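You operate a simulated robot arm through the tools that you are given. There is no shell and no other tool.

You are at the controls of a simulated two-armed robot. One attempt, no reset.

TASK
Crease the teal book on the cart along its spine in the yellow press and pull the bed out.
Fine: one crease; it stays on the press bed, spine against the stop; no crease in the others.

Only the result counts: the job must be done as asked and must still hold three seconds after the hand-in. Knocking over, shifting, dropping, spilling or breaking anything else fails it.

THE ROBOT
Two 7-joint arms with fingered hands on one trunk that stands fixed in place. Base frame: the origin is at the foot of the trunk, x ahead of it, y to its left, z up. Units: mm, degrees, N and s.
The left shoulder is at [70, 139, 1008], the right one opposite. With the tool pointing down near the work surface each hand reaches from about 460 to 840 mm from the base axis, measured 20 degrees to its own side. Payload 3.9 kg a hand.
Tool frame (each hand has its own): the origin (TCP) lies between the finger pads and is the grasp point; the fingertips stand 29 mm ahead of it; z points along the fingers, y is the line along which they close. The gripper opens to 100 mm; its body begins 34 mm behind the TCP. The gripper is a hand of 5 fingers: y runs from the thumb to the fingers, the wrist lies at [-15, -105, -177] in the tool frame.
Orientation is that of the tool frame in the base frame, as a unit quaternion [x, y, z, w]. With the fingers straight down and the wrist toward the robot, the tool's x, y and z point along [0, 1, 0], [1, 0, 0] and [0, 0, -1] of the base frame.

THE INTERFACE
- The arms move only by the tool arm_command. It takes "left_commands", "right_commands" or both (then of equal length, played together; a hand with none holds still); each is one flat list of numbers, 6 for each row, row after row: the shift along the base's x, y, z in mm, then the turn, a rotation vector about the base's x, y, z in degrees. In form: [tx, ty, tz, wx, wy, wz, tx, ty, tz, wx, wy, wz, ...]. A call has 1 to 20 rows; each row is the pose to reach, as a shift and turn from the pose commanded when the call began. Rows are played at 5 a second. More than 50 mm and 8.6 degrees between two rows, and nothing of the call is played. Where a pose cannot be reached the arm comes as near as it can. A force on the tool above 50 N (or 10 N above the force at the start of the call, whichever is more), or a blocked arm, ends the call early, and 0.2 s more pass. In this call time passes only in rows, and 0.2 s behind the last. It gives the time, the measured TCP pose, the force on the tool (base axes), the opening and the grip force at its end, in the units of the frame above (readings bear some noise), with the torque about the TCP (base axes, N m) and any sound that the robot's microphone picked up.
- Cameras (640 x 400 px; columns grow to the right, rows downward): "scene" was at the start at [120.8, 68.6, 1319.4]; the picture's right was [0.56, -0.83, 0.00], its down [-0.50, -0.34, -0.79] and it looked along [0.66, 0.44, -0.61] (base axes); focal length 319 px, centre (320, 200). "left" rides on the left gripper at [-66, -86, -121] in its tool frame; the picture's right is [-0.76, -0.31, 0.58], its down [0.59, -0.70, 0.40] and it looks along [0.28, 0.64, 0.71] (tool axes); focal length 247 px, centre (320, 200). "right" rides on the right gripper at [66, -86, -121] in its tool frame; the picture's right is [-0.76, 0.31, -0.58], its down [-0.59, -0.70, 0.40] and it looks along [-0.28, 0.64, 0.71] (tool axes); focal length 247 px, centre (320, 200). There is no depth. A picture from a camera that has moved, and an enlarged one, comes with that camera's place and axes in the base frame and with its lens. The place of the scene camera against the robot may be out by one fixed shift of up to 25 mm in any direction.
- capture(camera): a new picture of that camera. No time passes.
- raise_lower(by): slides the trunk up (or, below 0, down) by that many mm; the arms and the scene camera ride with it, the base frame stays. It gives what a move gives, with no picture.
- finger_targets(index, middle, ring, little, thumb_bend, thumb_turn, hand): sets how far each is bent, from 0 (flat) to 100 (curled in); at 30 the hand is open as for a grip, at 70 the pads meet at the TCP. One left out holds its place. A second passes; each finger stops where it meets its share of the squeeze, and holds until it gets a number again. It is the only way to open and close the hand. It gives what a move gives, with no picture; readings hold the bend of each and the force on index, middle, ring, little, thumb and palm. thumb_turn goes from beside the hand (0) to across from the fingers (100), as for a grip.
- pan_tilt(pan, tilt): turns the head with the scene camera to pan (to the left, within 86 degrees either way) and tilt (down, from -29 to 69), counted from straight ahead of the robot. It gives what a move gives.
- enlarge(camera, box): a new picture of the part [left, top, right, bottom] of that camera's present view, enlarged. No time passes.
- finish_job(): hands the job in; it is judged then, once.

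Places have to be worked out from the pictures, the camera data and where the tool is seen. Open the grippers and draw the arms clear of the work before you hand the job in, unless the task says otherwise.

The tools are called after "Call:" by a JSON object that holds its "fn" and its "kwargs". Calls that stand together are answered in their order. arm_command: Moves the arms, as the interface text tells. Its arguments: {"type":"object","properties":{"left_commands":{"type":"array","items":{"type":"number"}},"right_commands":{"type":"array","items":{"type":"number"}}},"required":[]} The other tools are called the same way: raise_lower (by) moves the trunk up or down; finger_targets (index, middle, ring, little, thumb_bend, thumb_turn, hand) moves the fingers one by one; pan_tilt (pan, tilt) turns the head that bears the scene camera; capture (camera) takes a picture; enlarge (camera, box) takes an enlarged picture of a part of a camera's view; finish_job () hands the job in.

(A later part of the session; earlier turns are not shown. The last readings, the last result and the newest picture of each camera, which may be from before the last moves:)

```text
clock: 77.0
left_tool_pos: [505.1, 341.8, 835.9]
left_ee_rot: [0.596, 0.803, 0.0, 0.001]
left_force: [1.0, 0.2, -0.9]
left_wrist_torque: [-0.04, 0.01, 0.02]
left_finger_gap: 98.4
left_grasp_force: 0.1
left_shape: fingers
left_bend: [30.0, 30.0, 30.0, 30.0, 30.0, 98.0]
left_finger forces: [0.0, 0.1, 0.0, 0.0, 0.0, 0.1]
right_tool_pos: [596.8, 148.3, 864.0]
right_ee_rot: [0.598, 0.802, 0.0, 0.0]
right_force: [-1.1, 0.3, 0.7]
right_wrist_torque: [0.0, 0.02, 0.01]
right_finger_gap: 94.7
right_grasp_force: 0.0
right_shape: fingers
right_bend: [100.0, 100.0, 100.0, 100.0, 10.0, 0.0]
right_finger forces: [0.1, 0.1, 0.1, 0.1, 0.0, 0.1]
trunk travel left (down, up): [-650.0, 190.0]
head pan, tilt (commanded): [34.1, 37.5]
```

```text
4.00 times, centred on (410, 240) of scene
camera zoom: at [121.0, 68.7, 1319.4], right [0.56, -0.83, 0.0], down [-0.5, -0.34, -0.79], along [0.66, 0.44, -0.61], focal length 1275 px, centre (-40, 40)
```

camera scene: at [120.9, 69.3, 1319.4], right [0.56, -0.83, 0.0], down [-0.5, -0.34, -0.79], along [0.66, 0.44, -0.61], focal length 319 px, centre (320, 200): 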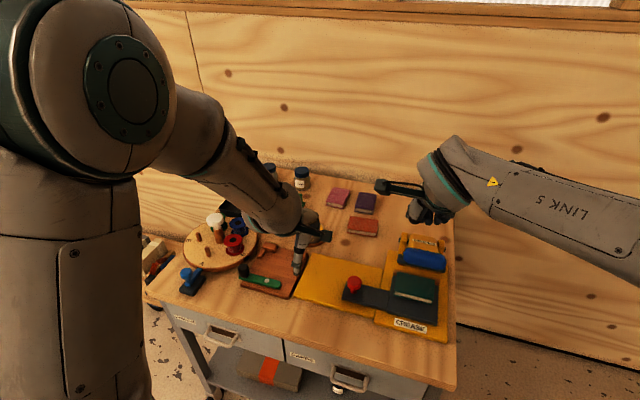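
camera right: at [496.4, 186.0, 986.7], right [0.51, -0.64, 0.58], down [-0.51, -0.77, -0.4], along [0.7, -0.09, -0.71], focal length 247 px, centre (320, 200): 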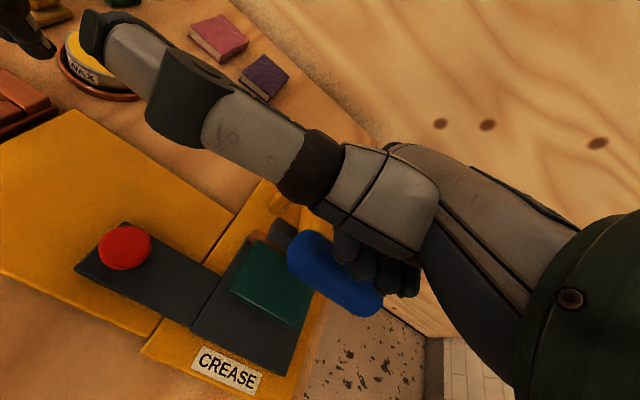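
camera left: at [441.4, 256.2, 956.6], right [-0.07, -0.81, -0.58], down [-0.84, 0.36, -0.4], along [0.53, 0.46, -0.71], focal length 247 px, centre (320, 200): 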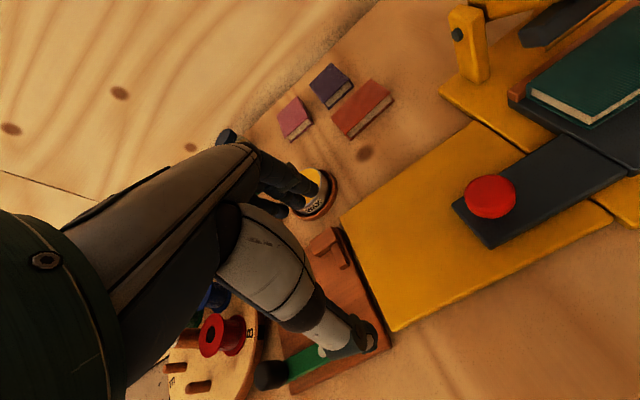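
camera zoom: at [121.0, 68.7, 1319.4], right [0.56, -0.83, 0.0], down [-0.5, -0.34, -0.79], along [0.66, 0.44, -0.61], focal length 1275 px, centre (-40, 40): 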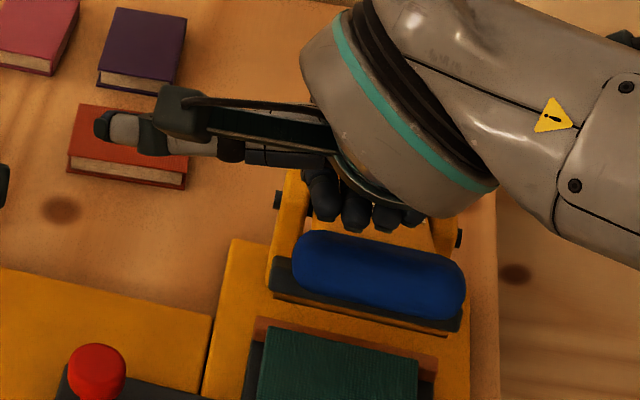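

The handle seems to overlap the fingers in this view, so I enlarge to judge whether the fist is above or behind the handle before going lower.

Call:
{"fn": "enlarge", "kwargs": {"camera": "right", "box": [270, 200, 450, 330]}}

Call:
{"fn": "enlarge", "kwargs": {"camera": "scene", "box": [380, 200, 440, 260]}}

```text
3.08 times, centred on (360, 265) of right
camera zoom: at [496.4, 186.0, 986.7], right [0.51, -0.64, 0.58], down [-0.51, -0.77, -0.4], along [0.7, -0.09, -0.71], focal length 760 px, centre (197, 0)
```

zoom: 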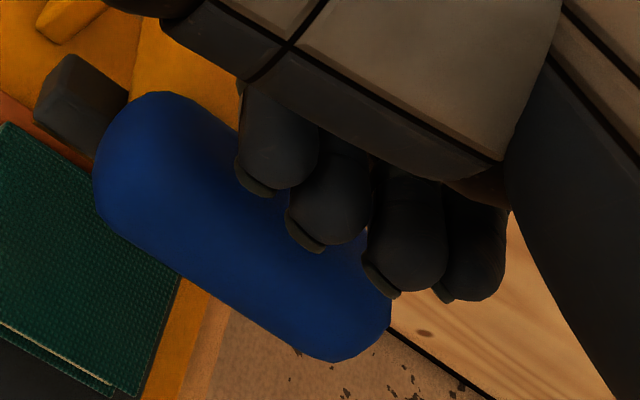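

```text
6.67 times, centred on (410, 230) of scene
camera zoom: at [121.0, 68.7, 1319.4], right [0.56, -0.83, 0.0], down [-0.5, -0.34, -0.79], along [0.66, 0.44, -0.61], focal length 2124 px, centre (-280, 0)
```

zoom: 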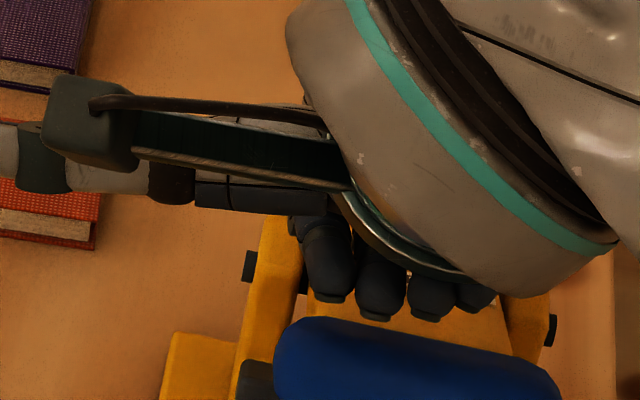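

Enlarged, the curled fingers clearly lie over the handle, with roughly 12 mm to go. I lower to first contact in small steps.

Call:
{"fn": "arm_command", "kwargs": {"right_commands": [0, 0, -4, 0, 0, 0, 0, 0, -8, 0, 0, 0]}}

Call:
{"fn": "arm_command", "kwargs": {"right_commands": [0, 0, -2, 0, 0, 0, 0, 0, -4, 0, 0, 0]}}

Call:
{"fn": "enlarge", "kwargs": {"camera": "right", "box": [270, 200, 450, 330]}}

Call:
{"fn": "enlarge", "kwargs": {"camera": "scene", "box": [380, 200, 440, 260]}}

```text
clock: 77.6
left_tool_pos: [505.5, 342.9, 836.1]
left_ee_rot: [0.596, 0.803, 0.0, 0.0]
left_force: [-0.3, 0.8, 1.3]
left_wrist_torque: [0.02, 0.01, -0.02]
left_finger_gap: 98.4
left_grasp_force: 0.1
left_shape: fingers
left_bend: [30.0, 30.0, 30.0, 30.0, 30.0, 98.0]
left_finger forces: [0.0, 0.0, 0.0, 0.0, 0.0, 0.0]
right_tool_pos: [596.7, 148.0, 855.0]
right_ee_rot: [0.598, 0.802, 0.0, 0.0]
right_force: [0.5, 1.0, 0.2]
right_wrist_torque: [0.03, -0.02, 0.0]
right_finger_gap: 95.1
right_grasp_force: 0.1
right_shape: fingers
right_bend: [100.0, 100.0, 100.0, 100.0, 10.0, 0.0]
right_finger forces: [0.1, 0.1, 0.0, 0.0, 0.1, 0.0]
trunk travel left (down, up): [-650.0, 190.0]
head pan, tilt (commanded): [34.1, 37.5]
```

```text
clock: 78.2
left_tool_pos: [505.2, 343.9, 835.6]
left_ee_rot: [0.596, 0.803, 0.001, 0.0]
left_force: [0.2, 0.2, -0.5]
left_wrist_torque: [0.01, 0.0, -0.02]
left_finger_gap: 98.3
left_grasp_force: 0.1
left_shape: fingers
left_bend: [30.0, 30.0, 30.0, 30.0, 30.0, 98.0]
left_finger forces: [0.0, 0.0, 0.1, 0.0, 0.1, 0.0]
right_tool_pos: [595.2, 147.6, 853.8]
right_ee_rot: [0.598, 0.802, 0.0, 0.0]
right_force: [-0.2, 0.3, 0.9]
right_wrist_torque: [0.01, 0.0, 0.01]
right_finger_gap: 94.6
right_grasp_force: 0.0
right_shape: fingers
right_bend: [100.0, 100.0, 100.0, 100.0, 10.0, 0.0]
right_finger forces: [0.0, 0.1, 0.1, 0.0, 0.1, 0.0]
trunk travel left (down, up): [-650.0, 190.0]
head pan, tilt (commanded): [34.1, 37.5]
```

```text
3.08 times, centred on (360, 265) of right
camera zoom: at [495.4, 186.1, 974.4], right [0.51, -0.64, 0.58], down [-0.51, -0.77, -0.4], along [0.7, -0.09, -0.71], focal length 760 px, centre (197, 0)
```

zoom: 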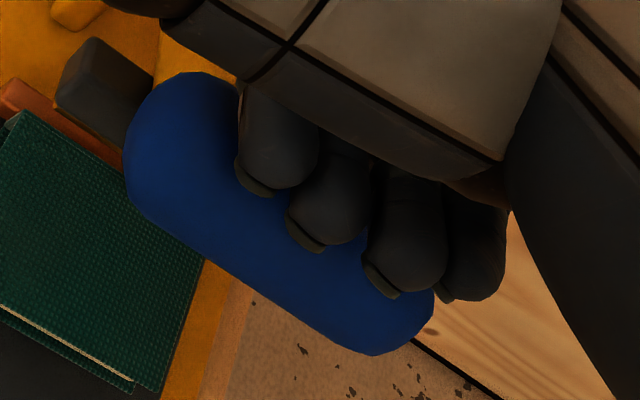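

```text
6.67 times, centred on (410, 230) of scene
camera zoom: at [120.8, 68.6, 1319.4], right [0.56, -0.83, 0.0], down [-0.5, -0.34, -0.79], along [0.66, 0.44, -0.61], focal length 2124 px, centre (-280, 0)
```

zoom: 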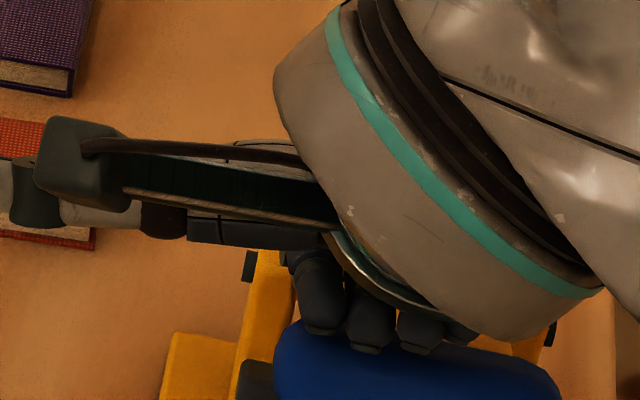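

No contact yet; the fist is well centred over the handle. I keep lowering in small steps.

Call:
{"fn": "arm_command", "kwargs": {"right_commands": [0, 0, -2, 0, 0, 0, 0, 0, -4, 0, 0, 0]}}

Call:
{"fn": "arm_command", "kwargs": {"right_commands": [0, 0, -2, 0, 0, 0, 0, 0, -4, 0, 0, 0]}}

```text
clock: 78.8
left_tool_pos: [505.2, 343.4, 835.6]
left_ee_rot: [0.596, 0.803, 0.0, 0.0]
left_force: [-0.4, -0.3, 0.5]
left_wrist_torque: [-0.02, 0.01, 0.0]
left_finger_gap: 98.3
left_grasp_force: 0.1
left_shape: fingers
left_bend: [30.0, 30.0, 30.0, 30.0, 30.0, 98.0]
left_finger forces: [0.0, 0.0, 0.0, 0.0, 0.1, 0.0]
right_tool_pos: [597.3, 148.8, 848.4]
right_ee_rot: [0.597, 0.802, 0.0, 0.0]
right_force: [-0.3, 0.0, 0.2]
right_wrist_torque: [0.0, 0.0, -0.01]
right_finger_gap: 94.9
right_grasp_force: 0.0
right_shape: fingers
right_bend: [100.0, 100.0, 100.0, 100.0, 10.0, 0.0]
right_finger forces: [0.0, 0.0, 0.1, 0.0, 0.0, 0.0]
trunk travel left (down, up): [-650.0, 190.0]
head pan, tilt (commanded): [34.1, 37.5]
```

```text
clock: 79.4
left_tool_pos: [504.6, 343.2, 835.4]
left_ee_rot: [0.596, 0.803, 0.0, 0.0]
left_force: [0.4, 0.0, -0.3]
left_wrist_torque: [-0.01, 0.01, 0.02]
left_finger_gap: 98.7
left_grasp_force: 0.1
left_shape: fingers
left_bend: [30.0, 30.0, 30.0, 30.0, 30.0, 98.0]
left_finger forces: [0.1, 0.0, 0.1, 0.1, 0.0, 0.0]
right_tool_pos: [597.0, 148.1, 844.7]
right_ee_rot: [0.597, 0.802, 0.0, 0.0]
right_force: [0.1, 0.2, 1.1]
right_wrist_torque: [0.01, 0.01, -0.01]
right_finger_gap: 95.2
right_grasp_force: 0.4
right_shape: fingers
right_bend: [100.0, 100.0, 100.0, 100.0, 10.0, 0.0]
right_finger forces: [0.1, 0.7, 0.0, 0.0, 0.0, 0.1]
trunk travel left (down, up): [-650.0, 190.0]
head pan, tilt (commanded): [34.1, 37.5]
```

First touch (0.7 N) at TCP z ≈ 844. Now I push the handle down along its arc, first part of the stroke.

Call:
{"fn": "arm_command", "kwargs": {"right_commands": [-2.5, -0.8, -4.2, 0, 0, 0, -5, -1.5, -8.4, 0, 0, 0, -7.8, -2.3, -13.8, 0, 0, 0, -10.5, -3.1, -19.2, 0, 0, 0]}}

Call:
{"fn": "capture", "kwargs": {"camera": "right"}}

Call:
{"fn": "enlarge", "kwargs": {"camera": "scene", "box": [370, 200, 460, 300]}}

```text
clock: 80.4
left_tool_pos: [505.1, 342.8, 835.1]
left_ee_rot: [0.596, 0.803, 0.0, 0.0]
left_force: [-0.6, 0.0, -0.8]
left_wrist_torque: [0.01, 0.01, 0.0]
left_finger_gap: 98.5
left_grasp_force: 0.1
left_shape: fingers
left_bend: [30.0, 30.0, 30.0, 30.0, 30.0, 98.0]
left_finger forces: [0.0, 0.1, 0.0, 0.0, 0.0, 0.0]
right_tool_pos: [585.2, 144.7, 825.0]
right_ee_rot: [0.598, 0.802, 0.0, 0.0]
right_force: [-0.2, 0.1, 2.1]
right_wrist_torque: [-0.01, -0.03, 0.04]
right_finger_gap: 95.0
right_grasp_force: 0.8
right_shape: fingers
right_bend: [100.0, 100.0, 100.0, 100.0, 10.0, 0.0]
right_finger forces: [0.0, 1.7, 0.1, 0.1, 0.1, 0.0]
trunk travel left (down, up): [-650.0, 190.0]
head pan, tilt (commanded): [34.1, 37.5]
```

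```text
taken
camera right: at [484.8, 182.6, 946.9], right [0.51, -0.64, 0.58], down [-0.5, -0.77, -0.4], along [0.7, -0.09, -0.71], focal length 247 px, centre (320, 200)
```

right: 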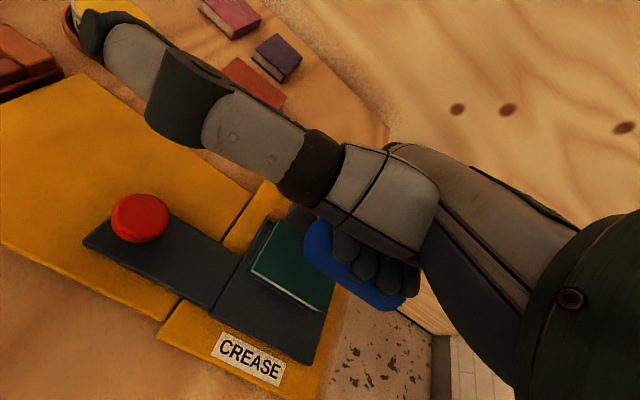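

```text
4.00 times, centred on (415, 250) of scene
camera zoom: at [120.4, 68.5, 1319.5], right [0.56, -0.83, 0.0], down [-0.5, -0.34, -0.79], along [0.66, 0.44, -0.61], focal length 1275 px, centre (-60, 0)
```

zoom: 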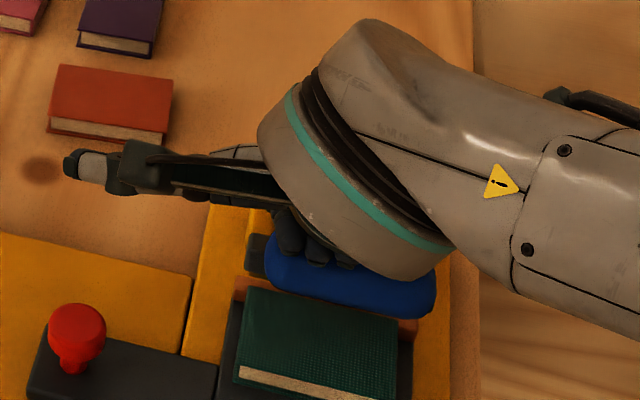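

The lever follows with about 2 N. I continue down along the arc without lifting.

Call:
{"fn": "arm_command", "kwargs": {"right_commands": [-2.3, -0.7, -5.7, 0, 0, 0, -4.5, -1.3, -11.4, 0, 0, 0, -6.3, -1.9, -17.2, 0, 0, 0, -8.1, -2.4, -23.1, 0, 0, 0]}}

Call:
{"fn": "capture", "kwargs": {"camera": "right"}}

Call:
{"fn": "enlarge", "kwargs": {"camera": "scene", "box": [370, 200, 460, 300]}}

```text
clock: 81.4
left_tool_pos: [503.8, 342.5, 836.3]
left_ee_rot: [0.596, 0.803, 0.0, -0.001]
left_force: [-0.2, 0.8, -0.6]
left_wrist_torque: [-0.04, -0.02, 0.01]
left_finger_gap: 98.7
left_grasp_force: 0.0
left_shape: fingers
left_bend: [30.0, 30.0, 30.0, 30.0, 30.0, 98.0]
left_finger forces: [0.0, 0.0, 0.0, 0.0, 0.0, 0.0]
right_tool_pos: [578.5, 142.6, 801.2]
right_ee_rot: [0.597, 0.802, 0.0, 0.001]
right_force: [-1.0, 0.9, 3.1]
right_wrist_torque: [0.0, -0.05, 0.04]
right_finger_gap: 94.8
right_grasp_force: 1.6
right_shape: fingers
right_bend: [100.0, 100.0, 100.0, 100.0, 10.0, 0.0]
right_finger forces: [0.1, 2.5, 0.0, 0.1, 0.0, 0.0]
trunk travel left (down, up): [-650.0, 190.0]
head pan, tilt (commanded): [34.1, 37.5]
```

```text
taken
camera right: at [476.7, 180.2, 923.6], right [0.51, -0.64, 0.58], down [-0.51, -0.76, -0.4], along [0.7, -0.09, -0.71], focal length 247 px, centre (320, 200)
```

right: 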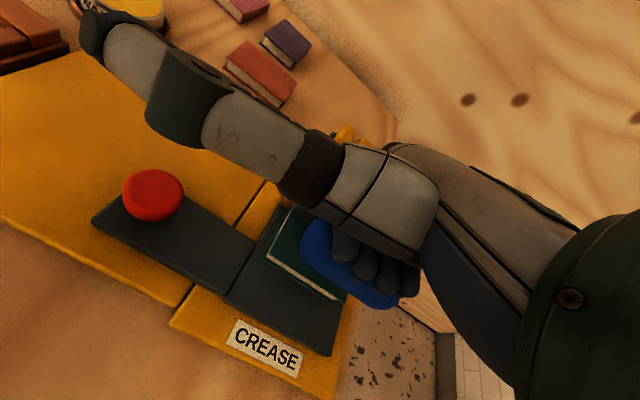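

```text
4.00 times, centred on (415, 250) of scene
camera zoom: at [120.2, 68.6, 1319.5], right [0.56, -0.83, 0.0], down [-0.5, -0.34, -0.79], along [0.66, 0.44, -0.61], focal length 1275 px, centre (-60, 0)
```

zoom: 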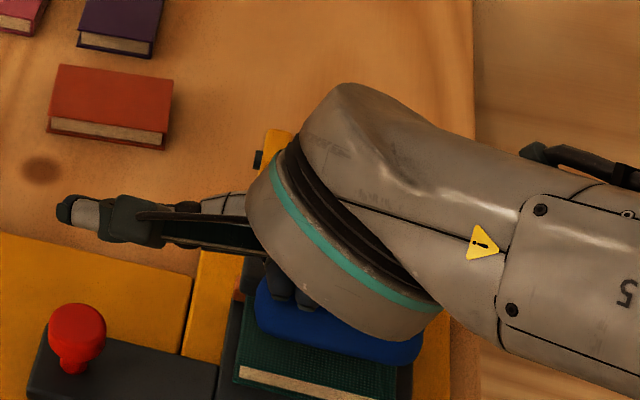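

The return spring is light (3 N). I press on to the end of the stroke; the call will stop by itself on rising force.

Call:
{"fn": "arm_command", "kwargs": {"right_commands": [-0.9, -0.3, -4, 0, 0, 0, -1.7, -0.5, -8, 0, 0, 0, -2.6, -0.8, -12, 0, 0, 0, -3.1, -0.9, -16, 0, 0, 0, -3.6, -1.1, -20, 0, 0, 0, -4.1, -1.2, -24, 0, 0, 0]}}

Call:
{"fn": "capture", "kwargs": {"camera": "right"}}

```text
clock: 82.7
left_tool_pos: [502.9, 343.0, 836.5]
left_ee_rot: [0.596, 0.803, 0.0, 0.0]
left_force: [-0.4, 0.8, -0.5]
left_wrist_torque: [-0.03, 0.0, 0.0]
left_finger_gap: 98.5
left_grasp_force: 0.1
left_shape: fingers
left_bend: [30.0, 30.0, 30.0, 30.0, 30.0, 98.0]
left_finger forces: [0.0, 0.1, 0.0, 0.0, 0.0, 0.0]
right_tool_pos: [579.6, 143.7, 793.2]
right_ee_rot: [0.598, 0.802, 0.011, 0.005]
right_force: [-5.2, -3.2, 18.1]
right_wrist_torque: [-0.07, -0.36, -0.08]
right_finger_gap: 95.1
right_grasp_force: 9.0
right_shape: fingers
right_bend: [100.0, 100.0, 100.0, 100.0, 10.0, 0.0]
right_finger forces: [0.1, 17.3, 0.0, 0.1, 0.0, 0.0]
trunk travel left (down, up): [-650.0, 190.0]
head pan, tilt (commanded): [34.1, 37.5]
stopped in row 6 (right hand): the force on the tool passed its limit at 52 N (the readings are from after the stop); the commanded pose is now the measured one
```

```text
taken
camera right: at [476.4, 180.1, 912.3], right [0.5, -0.65, 0.58], down [-0.5, -0.76, -0.42], along [0.71, -0.08, -0.7], focal length 247 px, centre (320, 200)
```

right: 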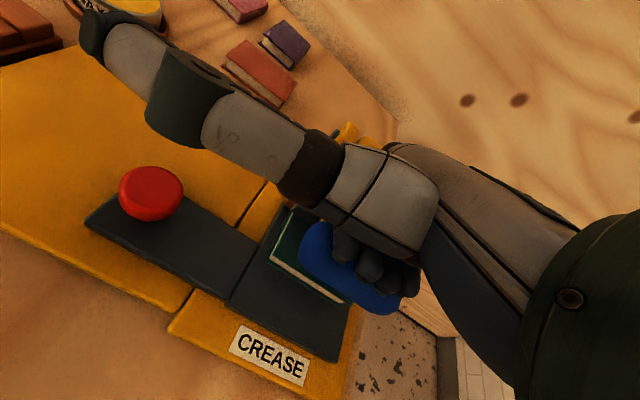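

The bar met the book; the push peaked at 52 N and the call stopped, now resting at 18 N. Without lifting, I press again up to about 40 N and hold briefly to make sure the crease is fully made.

Call:
{"fn": "arm_command", "kwargs": {"right_commands": [0, 0, -2, 0, 0, 0, 0, 0, -4, 0, 0, 0, 0, 0, -6, 0, 0, 0, 0, 0, -7, 0, 0, 0, 0, 0, -7, 0, 0, 0, 0, 0, -7, 0, 0, 0, 0, 0, -7, 0, 0, 0]}}

Call:
{"fn": "enlarge", "kwargs": {"camera": "scene", "box": [370, 200, 460, 300]}}

Call:
{"fn": "enlarge", "kwargs": {"camera": "right", "box": [220, 170, 440, 350]}}

```text
clock: 84.3
left_tool_pos: [500.5, 341.8, 840.4]
left_ee_rot: [0.596, 0.803, 0.003, 0.002]
left_force: [-0.1, 0.4, -0.1]
left_wrist_torque: [0.03, -0.01, 0.01]
left_finger_gap: 98.4
left_grasp_force: 0.1
left_shape: fingers
left_bend: [30.0, 30.0, 30.0, 30.0, 30.0, 98.0]
left_finger forces: [0.0, 0.0, 0.0, 0.0, 0.0, 0.0]
right_tool_pos: [580.6, 143.1, 792.6]
right_ee_rot: [0.598, 0.801, 0.016, 0.009]
right_force: [4.2, -3.4, 49.6]
right_wrist_torque: [-0.23, -0.91, -0.04]
right_finger_gap: 95.0
right_grasp_force: 24.7
right_shape: fingers
right_bend: [100.0, 100.0, 100.0, 100.0, 10.0, 0.0]
right_finger forces: [0.1, 49.8, 0.0, 0.1, 0.0, 0.0]
trunk travel left (down, up): [-650.0, 190.0]
head pan, tilt (commanded): [34.1, 37.5]
```

```text
4.00 times, centred on (415, 250) of scene
camera zoom: at [114.0, 66.4, 1320.3], right [0.56, -0.83, 0.0], down [-0.5, -0.34, -0.8], along [0.66, 0.45, -0.6], focal length 1275 px, centre (-60, 0)
```

zoom: 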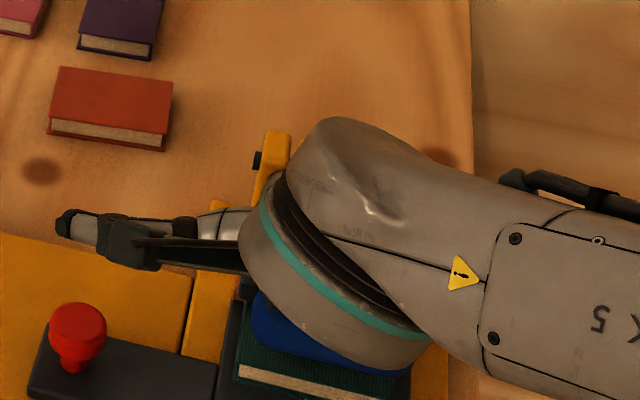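

```text
2.22 times, centred on (330, 260) of right
camera zoom: at [474.0, 179.5, 911.0], right [0.49, -0.65, 0.58], down [-0.49, -0.76, -0.43], along [0.72, -0.08, -0.69], focal length 549 px, centre (298, 67)
```

zoom: 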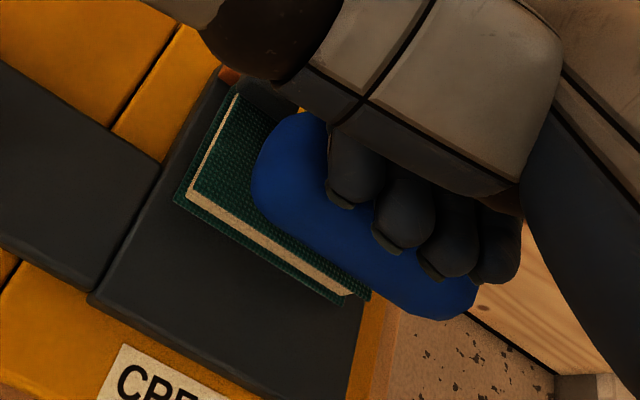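

Held at ~50 N with the lever fully down. That is one full press; I now raise the hand back along the arc and watch whether the lever springs up.

Call:
{"fn": "arm_command", "kwargs": {"right_commands": [0, 0, 6, 0, 0, 0, 0.5, 0.2, 13, 0, 0, 0, 2.5, 0.8, 21, 0, 0, 0, 5, 1.5, 29, 0, 0, 0, 8, 2.4, 37, 0, 0, 0, 11.5, 3.4, 45, 0, 0, 0, 15, 4.5, 54, 0, 0, 0, 17, 5, 65, 0, 0, 0, 17, 5, 80, 0, 0, 0, 17, 5, 97, 0, 0, 0]}}

Call:
{"fn": "capture", "kwargs": {"camera": "right"}}

Call:
{"fn": "enlarge", "kwargs": {"camera": "scene", "box": [350, 190, 470, 310]}}

```text
clock: 86.5
left_tool_pos: [504.9, 342.4, 836.2]
left_ee_rot: [0.596, 0.803, 0.0, 0.0]
left_force: [0.0, 0.5, -0.3]
left_wrist_torque: [-0.02, -0.01, 0.01]
left_finger_gap: 98.3
left_grasp_force: 0.1
left_shape: fingers
left_bend: [30.0, 30.0, 30.0, 30.0, 30.0, 98.0]
left_finger forces: [0.1, 0.1, 0.1, 0.0, 0.0, 0.0]
right_tool_pos: [595.6, 149.4, 880.4]
right_ee_rot: [0.597, 0.802, 0.007, 0.004]
right_force: [0.7, -0.5, 0.1]
right_wrist_torque: [0.02, -0.02, -0.01]
right_finger_gap: 94.8
right_grasp_force: 0.1
right_shape: fingers
right_bend: [100.0, 100.0, 100.0, 100.0, 10.0, 0.0]
right_finger forces: [0.0, 0.1, 0.0, 0.0, 0.1, 0.0]
trunk travel left (down, up): [-650.0, 190.0]
head pan, tilt (commanded): [34.1, 37.5]
```

```text
taken
camera right: at [493.2, 186.4, 1000.6], right [0.5, -0.64, 0.58], down [-0.5, -0.76, -0.41], along [0.71, -0.08, -0.7], focal length 247 px, centre (320, 200)
```

right: 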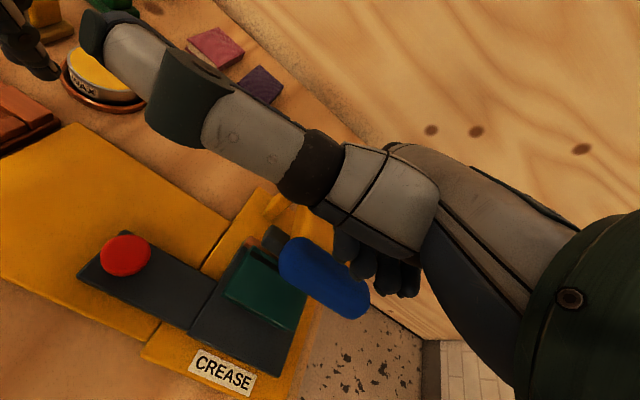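

```text
3.33 times, centred on (410, 250) of scene
camera zoom: at [120.5, 68.5, 1319.4], right [0.56, -0.83, 0.0], down [-0.5, -0.34, -0.79], along [0.66, 0.44, -0.61], focal length 1062 px, centre (20, 33)
```

zoom: 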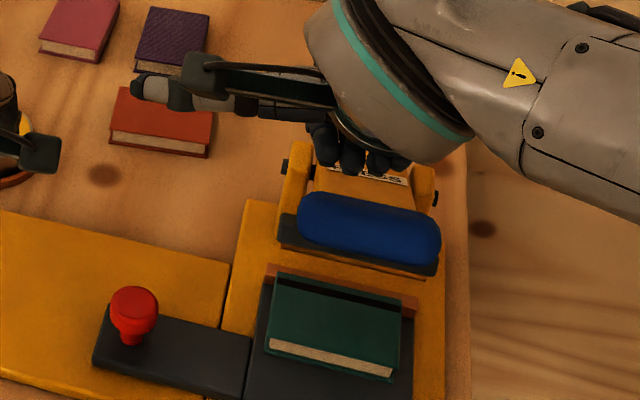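

The lever sprang back up and a dark crease line shows along the spine. I raise the right hand and take it back to its starting area, then open it.

Call:
{"fn": "arm_command", "kwargs": {"right_commands": [0, 0, 20, 0, 0, 0, 0, 0, 45, 0, 0, 0, 0, -8, 70, 0, 0, 0.5, 0, -25, 90, 0, 0, 1.5, 1, -45, 105, 0, 0, 2.5, 2, -70, 120, 0, 0, 3.5, 3, -95, 135, 0, 0, 4.5, 3, -120, 145, 0, 0, 5, 3, -148, 152, 0, 0, 5]}}

Call:
{"fn": "finger_targets", "kwargs": {"hand": "right", "index": 30, "middle": 30, "ring": 30, "little": 30, "thumb_bend": 30, "thumb_turn": 98}}

Call:
{"fn": "capture", "kwargs": {"camera": "left"}}

Call:
{"fn": "enlarge", "kwargs": {"camera": "scene", "box": [320, 200, 470, 340]}}

Call:
{"fn": "enlarge", "kwargs": {"camera": "right", "box": [40, 100, 260, 300]}}

```text
clock: 88.5
left_tool_pos: [504.9, 343.1, 835.5]
left_ee_rot: [0.596, 0.803, 0.0, -0.002]
left_force: [0.3, 0.4, -0.1]
left_wrist_torque: [0.01, 0.0, -0.05]
left_finger_gap: 98.5
left_grasp_force: 0.0
left_shape: fingers
left_bend: [30.0, 30.0, 30.0, 30.0, 30.0, 98.0]
left_finger forces: [0.1, 0.1, 0.0, 0.1, 0.1, 0.0]
right_tool_pos: [597.8, -0.6, 1033.5]
right_ee_rot: [0.562, 0.827, 0.008, 0.003]
right_force: [-0.1, 0.3, -0.2]
right_wrist_torque: [0.0, 0.03, 0.02]
right_finger_gap: 95.0
right_grasp_force: 0.1
right_shape: fingers
right_bend: [100.0, 100.0, 100.0, 100.0, 10.0, 0.0]
right_finger forces: [0.0, 0.1, 0.0, 0.1, 0.1, 0.0]
trunk travel left (down, up): [-650.0, 190.0]
head pan, tilt (commanded): [34.1, 37.5]
```

```text
clock: 89.5
left_tool_pos: [506.2, 343.5, 836.3]
left_ee_rot: [0.596, 0.803, 0.0, 0.001]
left_force: [-0.8, 0.4, -0.4]
left_wrist_torque: [-0.01, 0.01, -0.01]
left_finger_gap: 98.2
left_grasp_force: 0.0
left_shape: fingers
left_bend: [30.0, 30.0, 30.0, 30.0, 30.0, 98.0]
left_finger forces: [0.0, 0.0, 0.0, 0.0, 0.0, 0.0]
right_tool_pos: [598.9, -0.6, 1033.0]
right_ee_rot: [0.563, 0.826, 0.009, 0.004]
right_force: [0.5, -0.1, -0.4]
right_wrist_torque: [0.04, 0.02, -0.03]
right_finger_gap: 99.0
right_grasp_force: 0.1
right_shape: fingers
right_bend: [30.0, 30.0, 30.0, 30.0, 30.0, 96.0]
right_finger forces: [0.0, 0.0, 0.0, 0.0, 0.0, 0.1]
trunk travel left (down, up): [-650.0, 190.0]
head pan, tilt (commanded): [34.1, 37.5]
```

```text
taken
camera left: at [441.2, 255.6, 956.8], right [-0.07, -0.81, -0.58], down [-0.84, 0.36, -0.4], along [0.53, 0.46, -0.71], focal length 247 px, centre (320, 200)
```

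left: 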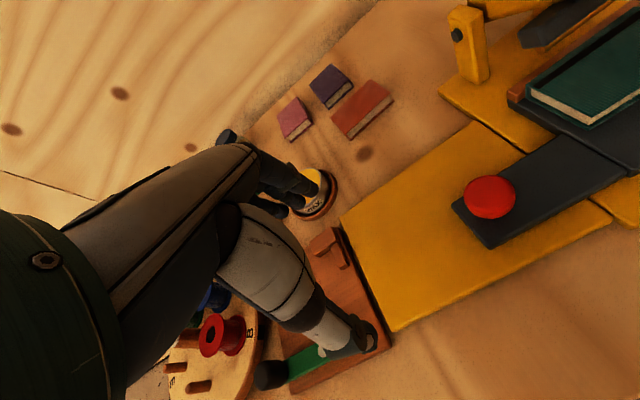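

```text
2.86 times, centred on (395, 270) of scene
camera zoom: at [120.8, 68.6, 1319.4], right [0.56, -0.83, 0.0], down [-0.5, -0.34, -0.79], along [0.66, 0.44, -0.61], focal length 910 px, centre (106, 0)
```

zoom: 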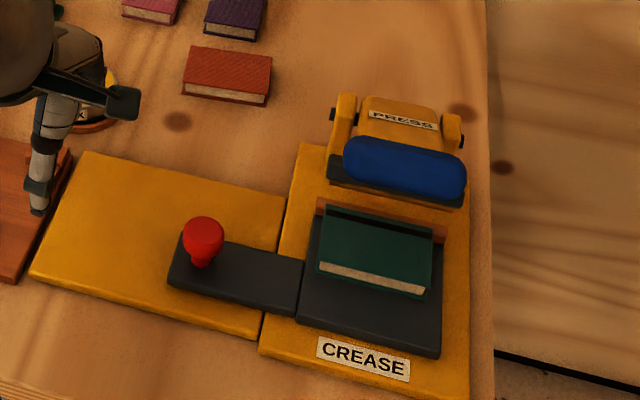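

```text
2.00 times, centred on (150, 200) of right
camera zoom: at [493.0, 28.0, 1153.4], right [0.55, -0.6, 0.58], down [-0.43, -0.8, -0.41], along [0.71, -0.02, -0.7], focal length 494 px, centre (660, 200)
```

zoom: 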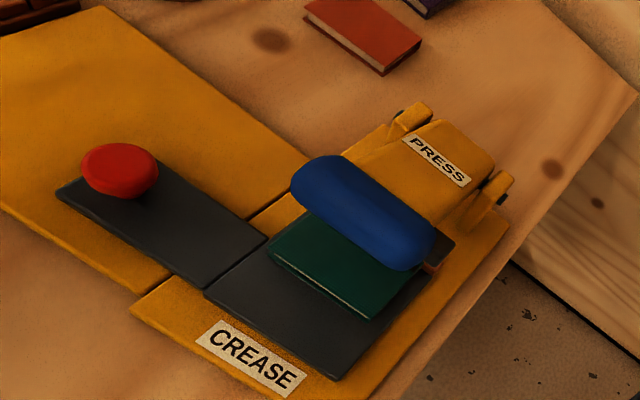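

The crease is in and the right arm is clear. Now the left hand returns over the knob at its pushed-in position.

Call:
{"fn": "arm_command", "kwargs": {"left_commands": [4, -14, 0, 0, 0, 0, 8, -28, 0, 0, 0, 0, 12, -42, 0, 0, 0, 0, 16, -56, 0, 0, 0, 0, 20, -70, 0, 0, 0, 0, 24, -84, 0, 0, 0, 0, 28, -98, 0, 0, 0, 0, 31, -111, 0, 0, 0, 0]}}

Call:
{"fn": "capture", "kwargs": {"camera": "left"}}

```text
clock: 91.3
left_tool_pos: [536.4, 233.1, 836.9]
left_ee_rot: [0.596, 0.803, 0.0, 0.0]
left_force: [-1.9, 0.5, -0.2]
left_wrist_torque: [-0.02, 0.02, -0.02]
left_finger_gap: 98.3
left_grasp_force: 0.0
left_shape: fingers
left_bend: [30.0, 30.0, 30.0, 30.0, 30.0, 98.0]
left_finger forces: [0.0, 0.1, 0.0, 0.0, 0.0, 0.0]
right_tool_pos: [598.8, -0.7, 1032.8]
right_ee_rot: [0.563, 0.826, 0.009, 0.003]
right_force: [-0.2, -0.1, 0.2]
right_wrist_torque: [0.03, 0.03, 0.02]
right_finger_gap: 99.0
right_grasp_force: 0.1
right_shape: fingers
right_bend: [30.0, 30.0, 30.0, 30.0, 30.0, 96.0]
right_finger forces: [0.0, 0.0, 0.0, 0.0, 0.0, 0.0]
trunk travel left (down, up): [-650.0, 190.0]
head pan, tilt (commanded): [34.1, 37.5]
```

```text
taken
camera left: at [472.4, 144.1, 957.3], right [-0.07, -0.81, -0.58], down [-0.84, 0.36, -0.4], along [0.53, 0.46, -0.71], focal length 247 px, centre (320, 200)
```

left: 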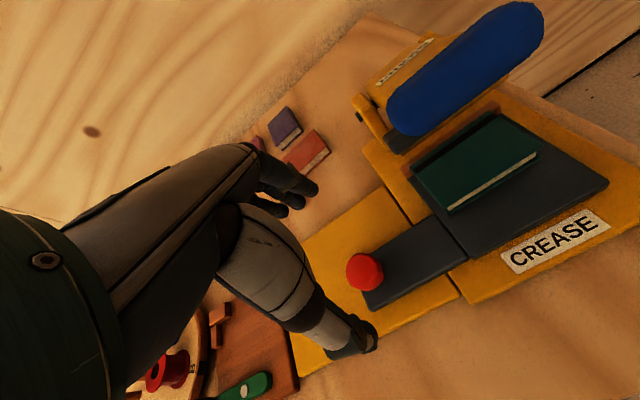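

The knob is on the tool axis. I descend and grip it.

Call:
{"fn": "arm_command", "kwargs": {"left_commands": [0, 0.5, -18, 0, 0, 0, 0, 1, -38, 0, 0, 0, 0, 1, -55, 0, 0, 0, 0, 1, -66, 0, 0, 0]}}

Call:
{"fn": "finger_targets", "kwargs": {"hand": "left", "index": 60, "middle": 60, "ring": 60, "little": 60, "thumb_bend": 62}}

Call:
{"fn": "finger_targets", "kwargs": {"hand": "left", "index": 75, "middle": 75, "ring": 65, "little": 65, "thumb_bend": 75}}

```text
clock: 92.3
left_tool_pos: [537.3, 232.6, 770.1]
left_ee_rot: [0.596, 0.803, 0.001, 0.0]
left_force: [0.6, -0.6, 0.0]
left_wrist_torque: [0.0, 0.02, -0.01]
left_finger_gap: 98.4
left_grasp_force: 0.0
left_shape: fingers
left_bend: [30.0, 30.0, 30.0, 30.0, 30.0, 98.0]
left_finger forces: [0.0, 0.0, 0.0, 0.1, 0.0, 0.1]
right_tool_pos: [598.7, -0.9, 1031.9]
right_ee_rot: [0.563, 0.827, 0.008, 0.003]
right_force: [-1.0, -0.2, 0.2]
right_wrist_torque: [-0.01, 0.02, 0.02]
right_finger_gap: 98.8
right_grasp_force: 0.0
right_shape: fingers
right_bend: [30.0, 30.0, 30.0, 30.0, 30.0, 96.0]
right_finger forces: [0.0, 0.0, 0.0, 0.0, 0.0, 0.1]
trunk travel left (down, up): [-650.0, 190.0]
head pan, tilt (commanded): [34.1, 37.5]
```

```text
clock: 93.3
left_tool_pos: [535.1, 233.1, 770.9]
left_ee_rot: [0.596, 0.803, 0.0, -0.001]
left_force: [-1.8, -0.4, 0.0]
left_wrist_torque: [0.01, 0.02, -0.01]
left_finger_gap: 26.2
left_grasp_force: 0.7
left_shape: fingers
left_bend: [60.0, 59.0, 60.0, 60.0, 61.0, 97.0]
left_finger forces: [0.0, 0.4, 0.0, 0.2, 1.5, 0.0]
right_tool_pos: [598.9, 0.2, 1033.6]
right_ee_rot: [0.562, 0.827, 0.009, 0.004]
right_force: [0.2, 0.0, -0.1]
right_wrist_torque: [0.0, 0.04, -0.01]
right_finger_gap: 98.9
right_grasp_force: 0.0
right_shape: fingers
right_bend: [30.0, 30.0, 30.0, 30.0, 30.0, 96.0]
right_finger forces: [0.0, 0.1, 0.0, 0.0, 0.0, 0.0]
trunk travel left (down, up): [-650.0, 190.0]
head pan, tilt (commanded): [34.1, 37.5]
```

```text
clock: 94.3
left_tool_pos: [537.7, 232.4, 769.5]
left_ee_rot: [0.597, 0.803, 0.0, 0.0]
left_force: [8.2, 2.2, -3.1]
left_wrist_torque: [0.07, -0.12, -0.11]
left_finger_gap: 20.5
left_grasp_force: 15.0
left_shape: fingers
left_bend: [73.0, 63.0, 65.0, 65.0, 65.0, 97.0]
left_finger forces: [9.9, 10.4, 0.0, 0.0, 10.2, 0.0]
right_tool_pos: [599.2, 0.6, 1032.5]
right_ee_rot: [0.563, 0.826, 0.007, 0.003]
right_force: [0.4, 0.6, 0.0]
right_wrist_torque: [-0.03, 0.0, -0.01]
right_finger_gap: 98.6
right_grasp_force: 0.1
right_shape: fingers
right_bend: [30.0, 30.0, 30.0, 30.0, 30.0, 96.0]
right_finger forces: [0.1, 0.1, 0.0, 0.0, 0.1, 0.0]
trunk travel left (down, up): [-650.0, 190.0]
head pan, tilt (commanded): [34.1, 37.5]
```

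Gripped. I pull the bed out gently along the slide.

Call:
{"fn": "arm_command", "kwargs": {"left_commands": [-0.8, 2.9, 0, 0, 0, 0, -2.2, 7.7, 0, 0, 0, 0, -3.9, 13.4, 0, 0, 0, 0, -5.6, 19.2, 0, 0, 0, 0, -7.3, 24.9, 0, 0, 0, 0, -9, 30.7, 0, 0, 0, 0, -10.6, 36.4, 0, 0, 0, 0, -12.3, 42.2, 0, 0, 0, 0, -14, 48, 0, 0, 0, 0, -15.7, 53.7, 0, 0, 0, 0, -17.4, 59.5, 0, 0, 0, 0, -19.1, 65.2, 0, 0, 0, 0, -20.8, 71, 0, 0, 0, 0, -22.4, 76.7, 0, 0, 0, 0, -24.1, 82.5, 0, 0, 0, 0, -25.8, 88.2, 0, 0, 0, 0, -27.5, 94, 0, 0, 0, 0, -29.2, 99.8, 0, 0, 0, 0, -30.7, 105, 0, 0, 0, 0, -31.6, 108, 0, 0, 0, 0]}}

Call:
{"fn": "capture", "kwargs": {"camera": "left"}}

Call:
{"fn": "enlarge", "kwargs": {"camera": "scene", "box": [280, 210, 440, 330]}}

```text
clock: 98.5
left_tool_pos: [505.2, 340.2, 769.8]
left_ee_rot: [0.596, 0.803, -0.001, 0.0]
left_force: [7.2, 0.2, -4.4]
left_wrist_torque: [-0.05, -0.15, -0.11]
left_finger_gap: 20.0
left_grasp_force: 15.7
left_shape: fingers
left_bend: [73.0, 63.0, 65.0, 65.0, 65.0, 97.0]
left_finger forces: [10.6, 10.0, 0.1, 0.0, 11.3, 0.0]
right_tool_pos: [599.5, 0.3, 1032.9]
right_ee_rot: [0.563, 0.826, 0.007, 0.003]
right_force: [0.2, 0.4, 0.7]
right_wrist_torque: [-0.02, -0.02, -0.01]
right_finger_gap: 98.6
right_grasp_force: 0.0
right_shape: fingers
right_bend: [30.0, 30.0, 30.0, 30.0, 30.0, 96.0]
right_finger forces: [0.0, 0.1, 0.1, 0.0, 0.1, 0.1]
trunk travel left (down, up): [-650.0, 190.0]
head pan, tilt (commanded): [34.1, 37.5]
```

```text
taken
camera left: at [441.8, 253.6, 890.4], right [-0.08, -0.81, -0.58], down [-0.84, 0.36, -0.4], along [0.53, 0.46, -0.71], focal length 247 px, centre (320, 200)
```

left: 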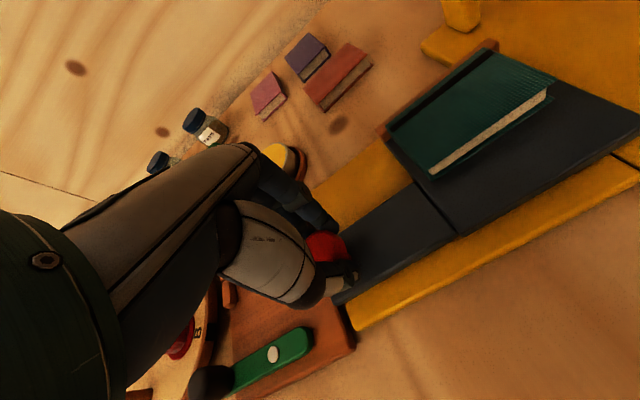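

```text
3.33 times, centred on (360, 270) of scene
camera zoom: at [122.4, 69.0, 1319.2], right [0.56, -0.83, 0.0], down [-0.51, -0.34, -0.79], along [0.66, 0.44, -0.61], focal length 1062 px, centre (187, -33)
```

zoom: 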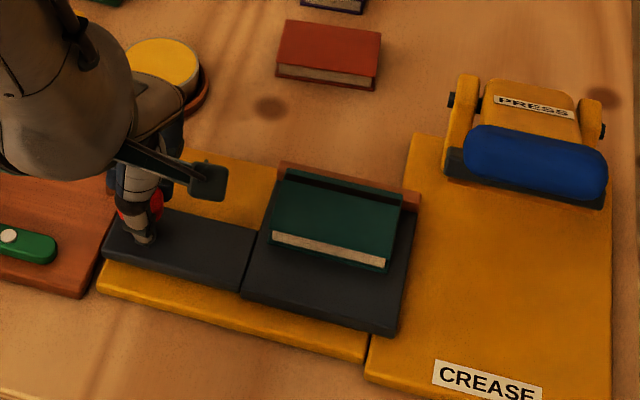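

The bed with the creased book is almost fully out. I creep the last few millimetres to the end stop.

Call:
{"fn": "arm_command", "kwargs": {"left_commands": [-0.8, 2.8, 0, 0, 0, 0, -1.6, 5.5, 0, 0, 0, 0, -2.2, 7.6, 0, 0, 0, 0]}}

Call:
{"fn": "enlarge", "kwargs": {"camera": "left", "box": [370, 40, 570, 240]}}

```text
clock: 99.3
left_tool_pos: [503.5, 346.6, 768.8]
left_ee_rot: [0.596, 0.803, -0.001, -0.001]
left_force: [9.9, -12.6, -4.5]
left_wrist_torque: [-0.3, -0.22, -0.18]
left_finger_gap: 21.1
left_grasp_force: 16.0
left_shape: fingers
left_bend: [59.0, 63.0, 65.0, 65.0, 65.0, 96.0]
left_finger forces: [13.5, 7.4, 0.1, 0.1, 11.9, 0.1]
right_tool_pos: [600.2, -1.7, 1031.2]
right_ee_rot: [0.563, 0.826, 0.008, 0.002]
right_force: [-0.1, 0.6, 0.0]
right_wrist_torque: [-0.02, 0.02, 0.02]
right_finger_gap: 98.6
right_grasp_force: 0.0
right_shape: fingers
right_bend: [30.0, 30.0, 30.0, 30.0, 30.0, 96.0]
right_finger forces: [0.0, 0.0, 0.0, 0.0, 0.1, 0.0]
trunk travel left (down, up): [-650.0, 190.0]
head pan, tilt (commanded): [34.1, 37.5]
```

```text
2.00 times, centred on (470, 140) of left
camera zoom: at [440.3, 258.5, 890.7], right [-0.08, -0.81, -0.58], down [-0.84, 0.36, -0.4], along [0.53, 0.46, -0.71], focal length 494 px, centre (20, 320)
```

zoom: 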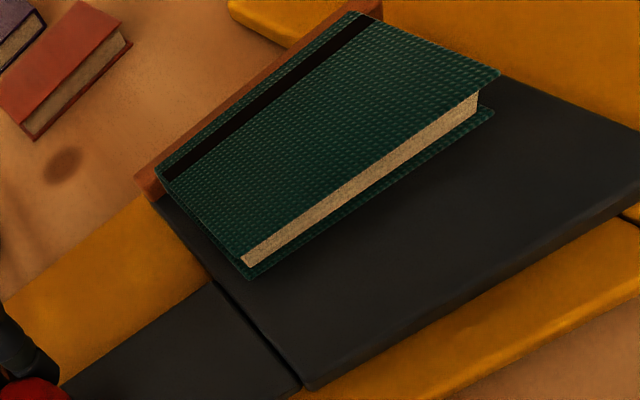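

The end stop is felt (13 N) and the creased book sits on the bed by the stop. I release the knob and lift straight up.

Call:
{"fn": "finger_targets", "kwargs": {"hand": "left", "index": 30, "middle": 30, "ring": 30, "little": 30, "thumb_bend": 30}}

Call:
{"fn": "arm_command", "kwargs": {"left_commands": [0, 0, 15, 0, 0, 0, 0, 0, 35, 0, 0, 0, 0, 0, 60, 0, 0, 0, 0, 0, 75, 0, 0, 0]}}

Call:
{"fn": "capture", "kwargs": {"camera": "left"}}

Call:
{"fn": "enlarge", "kwargs": {"camera": "left", "box": [380, 80, 560, 240]}}

Call:
{"fn": "enlarge", "kwargs": {"camera": "scene", "box": [345, 245, 400, 300]}}

Call:
{"fn": "enlarge", "kwargs": {"camera": "right", "box": [40, 90, 220, 250]}}

```text
clock: 100.3
left_tool_pos: [503.8, 348.7, 769.6]
left_ee_rot: [0.596, 0.803, 0.0, 0.0]
left_force: [0.9, 0.4, 0.8]
left_wrist_torque: [0.0, 0.03, 0.01]
left_finger_gap: 98.3
left_grasp_force: 0.1
left_shape: fingers
left_bend: [30.0, 30.0, 30.0, 30.0, 30.0, 97.0]
left_finger forces: [0.0, 0.0, 0.0, 0.1, 0.0, 0.0]
right_tool_pos: [599.6, -0.4, 1032.3]
right_ee_rot: [0.562, 0.827, 0.008, 0.003]
right_force: [0.4, -0.6, -0.7]
right_wrist_torque: [-0.07, 0.03, 0.01]
right_finger_gap: 98.7
right_grasp_force: 0.0
right_shape: fingers
right_bend: [30.0, 30.0, 30.0, 30.0, 30.0, 96.0]
right_finger forces: [0.0, 0.1, 0.0, 0.0, 0.0, 0.0]
trunk travel left (down, up): [-650.0, 190.0]
head pan, tilt (commanded): [34.1, 37.5]
```

```text
clock: 101.3
left_tool_pos: [501.5, 348.9, 846.4]
left_ee_rot: [0.596, 0.803, 0.0, 0.0]
left_force: [-0.6, 0.1, 0.4]
left_wrist_torque: [-0.02, -0.01, 0.02]
left_finger_gap: 98.4
left_grasp_force: 0.0
left_shape: fingers
left_bend: [30.0, 30.0, 30.0, 30.0, 30.0, 97.0]
left_finger forces: [0.0, 0.0, 0.0, 0.2, 0.1, 0.0]
right_tool_pos: [599.0, 0.7, 1033.2]
right_ee_rot: [0.563, 0.826, 0.008, 0.004]
right_force: [0.3, 0.6, -0.2]
right_wrist_torque: [0.02, -0.02, 0.01]
right_finger_gap: 98.8
right_grasp_force: 0.0
right_shape: fingers
right_bend: [30.0, 30.0, 30.0, 30.0, 30.0, 96.0]
right_finger forces: [0.0, 0.0, 0.1, 0.0, 0.0, 0.1]
trunk travel left (down, up): [-650.0, 190.0]
head pan, tilt (commanded): [34.1, 37.5]
```

```text
taken
camera left: at [438.4, 261.0, 967.2], right [-0.07, -0.81, -0.58], down [-0.84, 0.36, -0.4], along [0.53, 0.46, -0.71], focal length 247 px, centre (320, 200)
```

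left: 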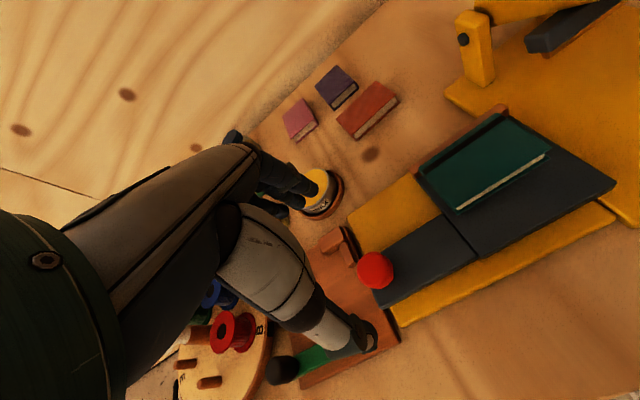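

```text
2.50 times, centred on (470, 160) of left
camera zoom: at [438.4, 261.0, 967.2], right [-0.07, -0.81, -0.58], down [-0.84, 0.36, -0.4], along [0.53, 0.46, -0.71], focal length 617 px, centre (-55, 300)
```

zoom: 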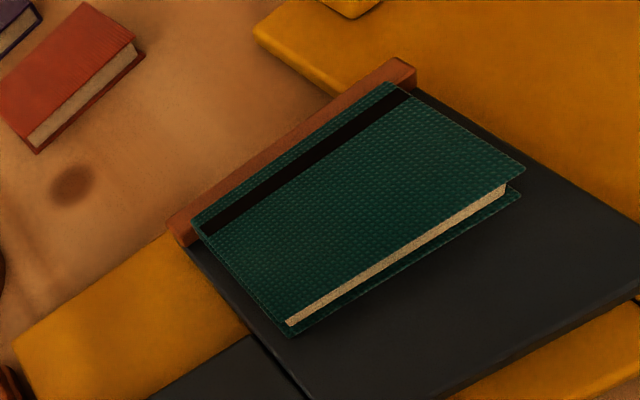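

```text
7.27 times, centred on (372, 272) of scene
camera zoom: at [120.5, 68.5, 1319.4], right [0.56, -0.83, 0.0], down [-0.5, -0.34, -0.79], along [0.66, 0.44, -0.61], focal length 2318 px, centre (-62, -327)
```

zoom: 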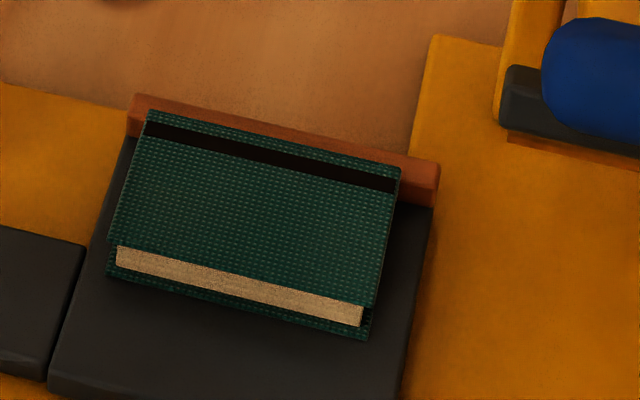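

```text
2.50 times, centred on (130, 170) of right
camera zoom: at [492.8, 27.9, 1153.5], right [0.55, -0.6, 0.58], down [-0.43, -0.8, -0.41], along [0.71, -0.02, -0.7], focal length 617 px, centre (795, 275)
```

zoom: 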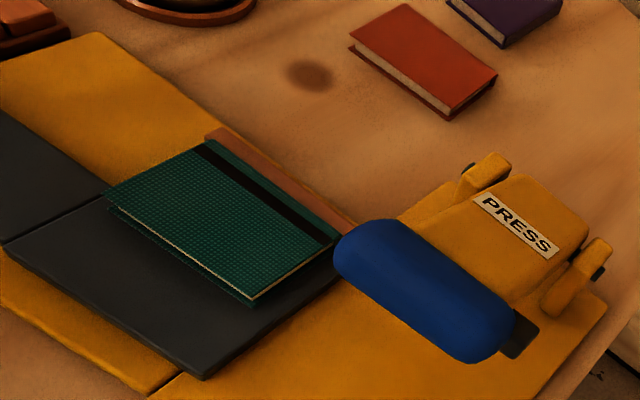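

The crease runs parallel to the spine, the spine lies along the stop, and the bed is out. I draw the left arm away from the work, up and to the left.

Call:
{"fn": "arm_command", "kwargs": {"left_commands": [-4, 12, 3, 0, 0, 0, -8, 24, 6, 0, 0, 1, -12, 36, 10, 0, 0, 2, -16, 48, 15, 0, 0, 3, -22, 60, 20, 0, 0, 4, -30, 70, 28, 0, 0, 5]}}

Call:
{"fn": "capture", "kwargs": {"camera": "left"}}

Call:
{"fn": "capture", "kwargs": {"camera": "scene"}}

```text
clock: 102.7
left_tool_pos: [472.7, 420.1, 871.5]
left_ee_rot: [0.56, 0.828, 0.001, 0.0]
left_force: [-0.4, -0.4, 0.9]
left_wrist_torque: [-0.03, 0.0, -0.04]
left_finger_gap: 98.1
left_grasp_force: 0.0
left_shape: fingers
left_bend: [30.0, 30.0, 30.0, 30.0, 30.0, 98.0]
left_finger forces: [0.1, 0.1, 0.0, 0.1, 0.1, 0.1]
right_tool_pos: [597.9, 0.4, 1033.9]
right_ee_rot: [0.563, 0.826, 0.008, 0.004]
right_force: [0.1, 0.1, 0.1]
right_wrist_torque: [0.0, 0.0, -0.01]
right_finger_gap: 98.7
right_grasp_force: 0.1
right_shape: fingers
right_bend: [30.0, 30.0, 30.0, 30.0, 30.0, 96.0]
right_finger forces: [0.0, 0.0, 0.1, 0.0, 0.1, 0.0]
trunk travel left (down, up): [-650.0, 190.0]
head pan, tilt (commanded): [34.1, 37.5]
```

```text
taken
camera left: at [416.9, 326.4, 993.2], right [0.0, -0.82, -0.58], down [-0.87, 0.28, -0.4], along [0.49, 0.5, -0.71], focal length 247 px, centre (320, 200)
```

left: 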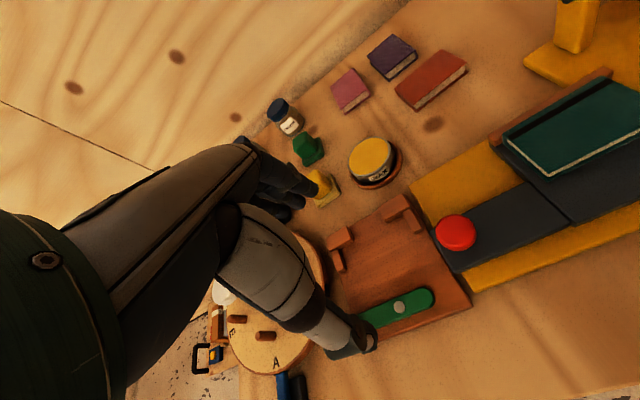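

```text
taken
camera scene: at [120.4, 68.2, 1319.4], right [0.56, -0.83, 0.0], down [-0.5, -0.34, -0.79], along [0.66, 0.44, -0.61], focal length 319 px, centre (320, 200)
```

scene: 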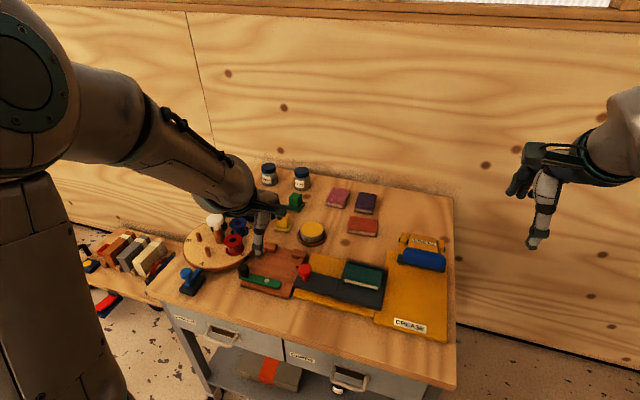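

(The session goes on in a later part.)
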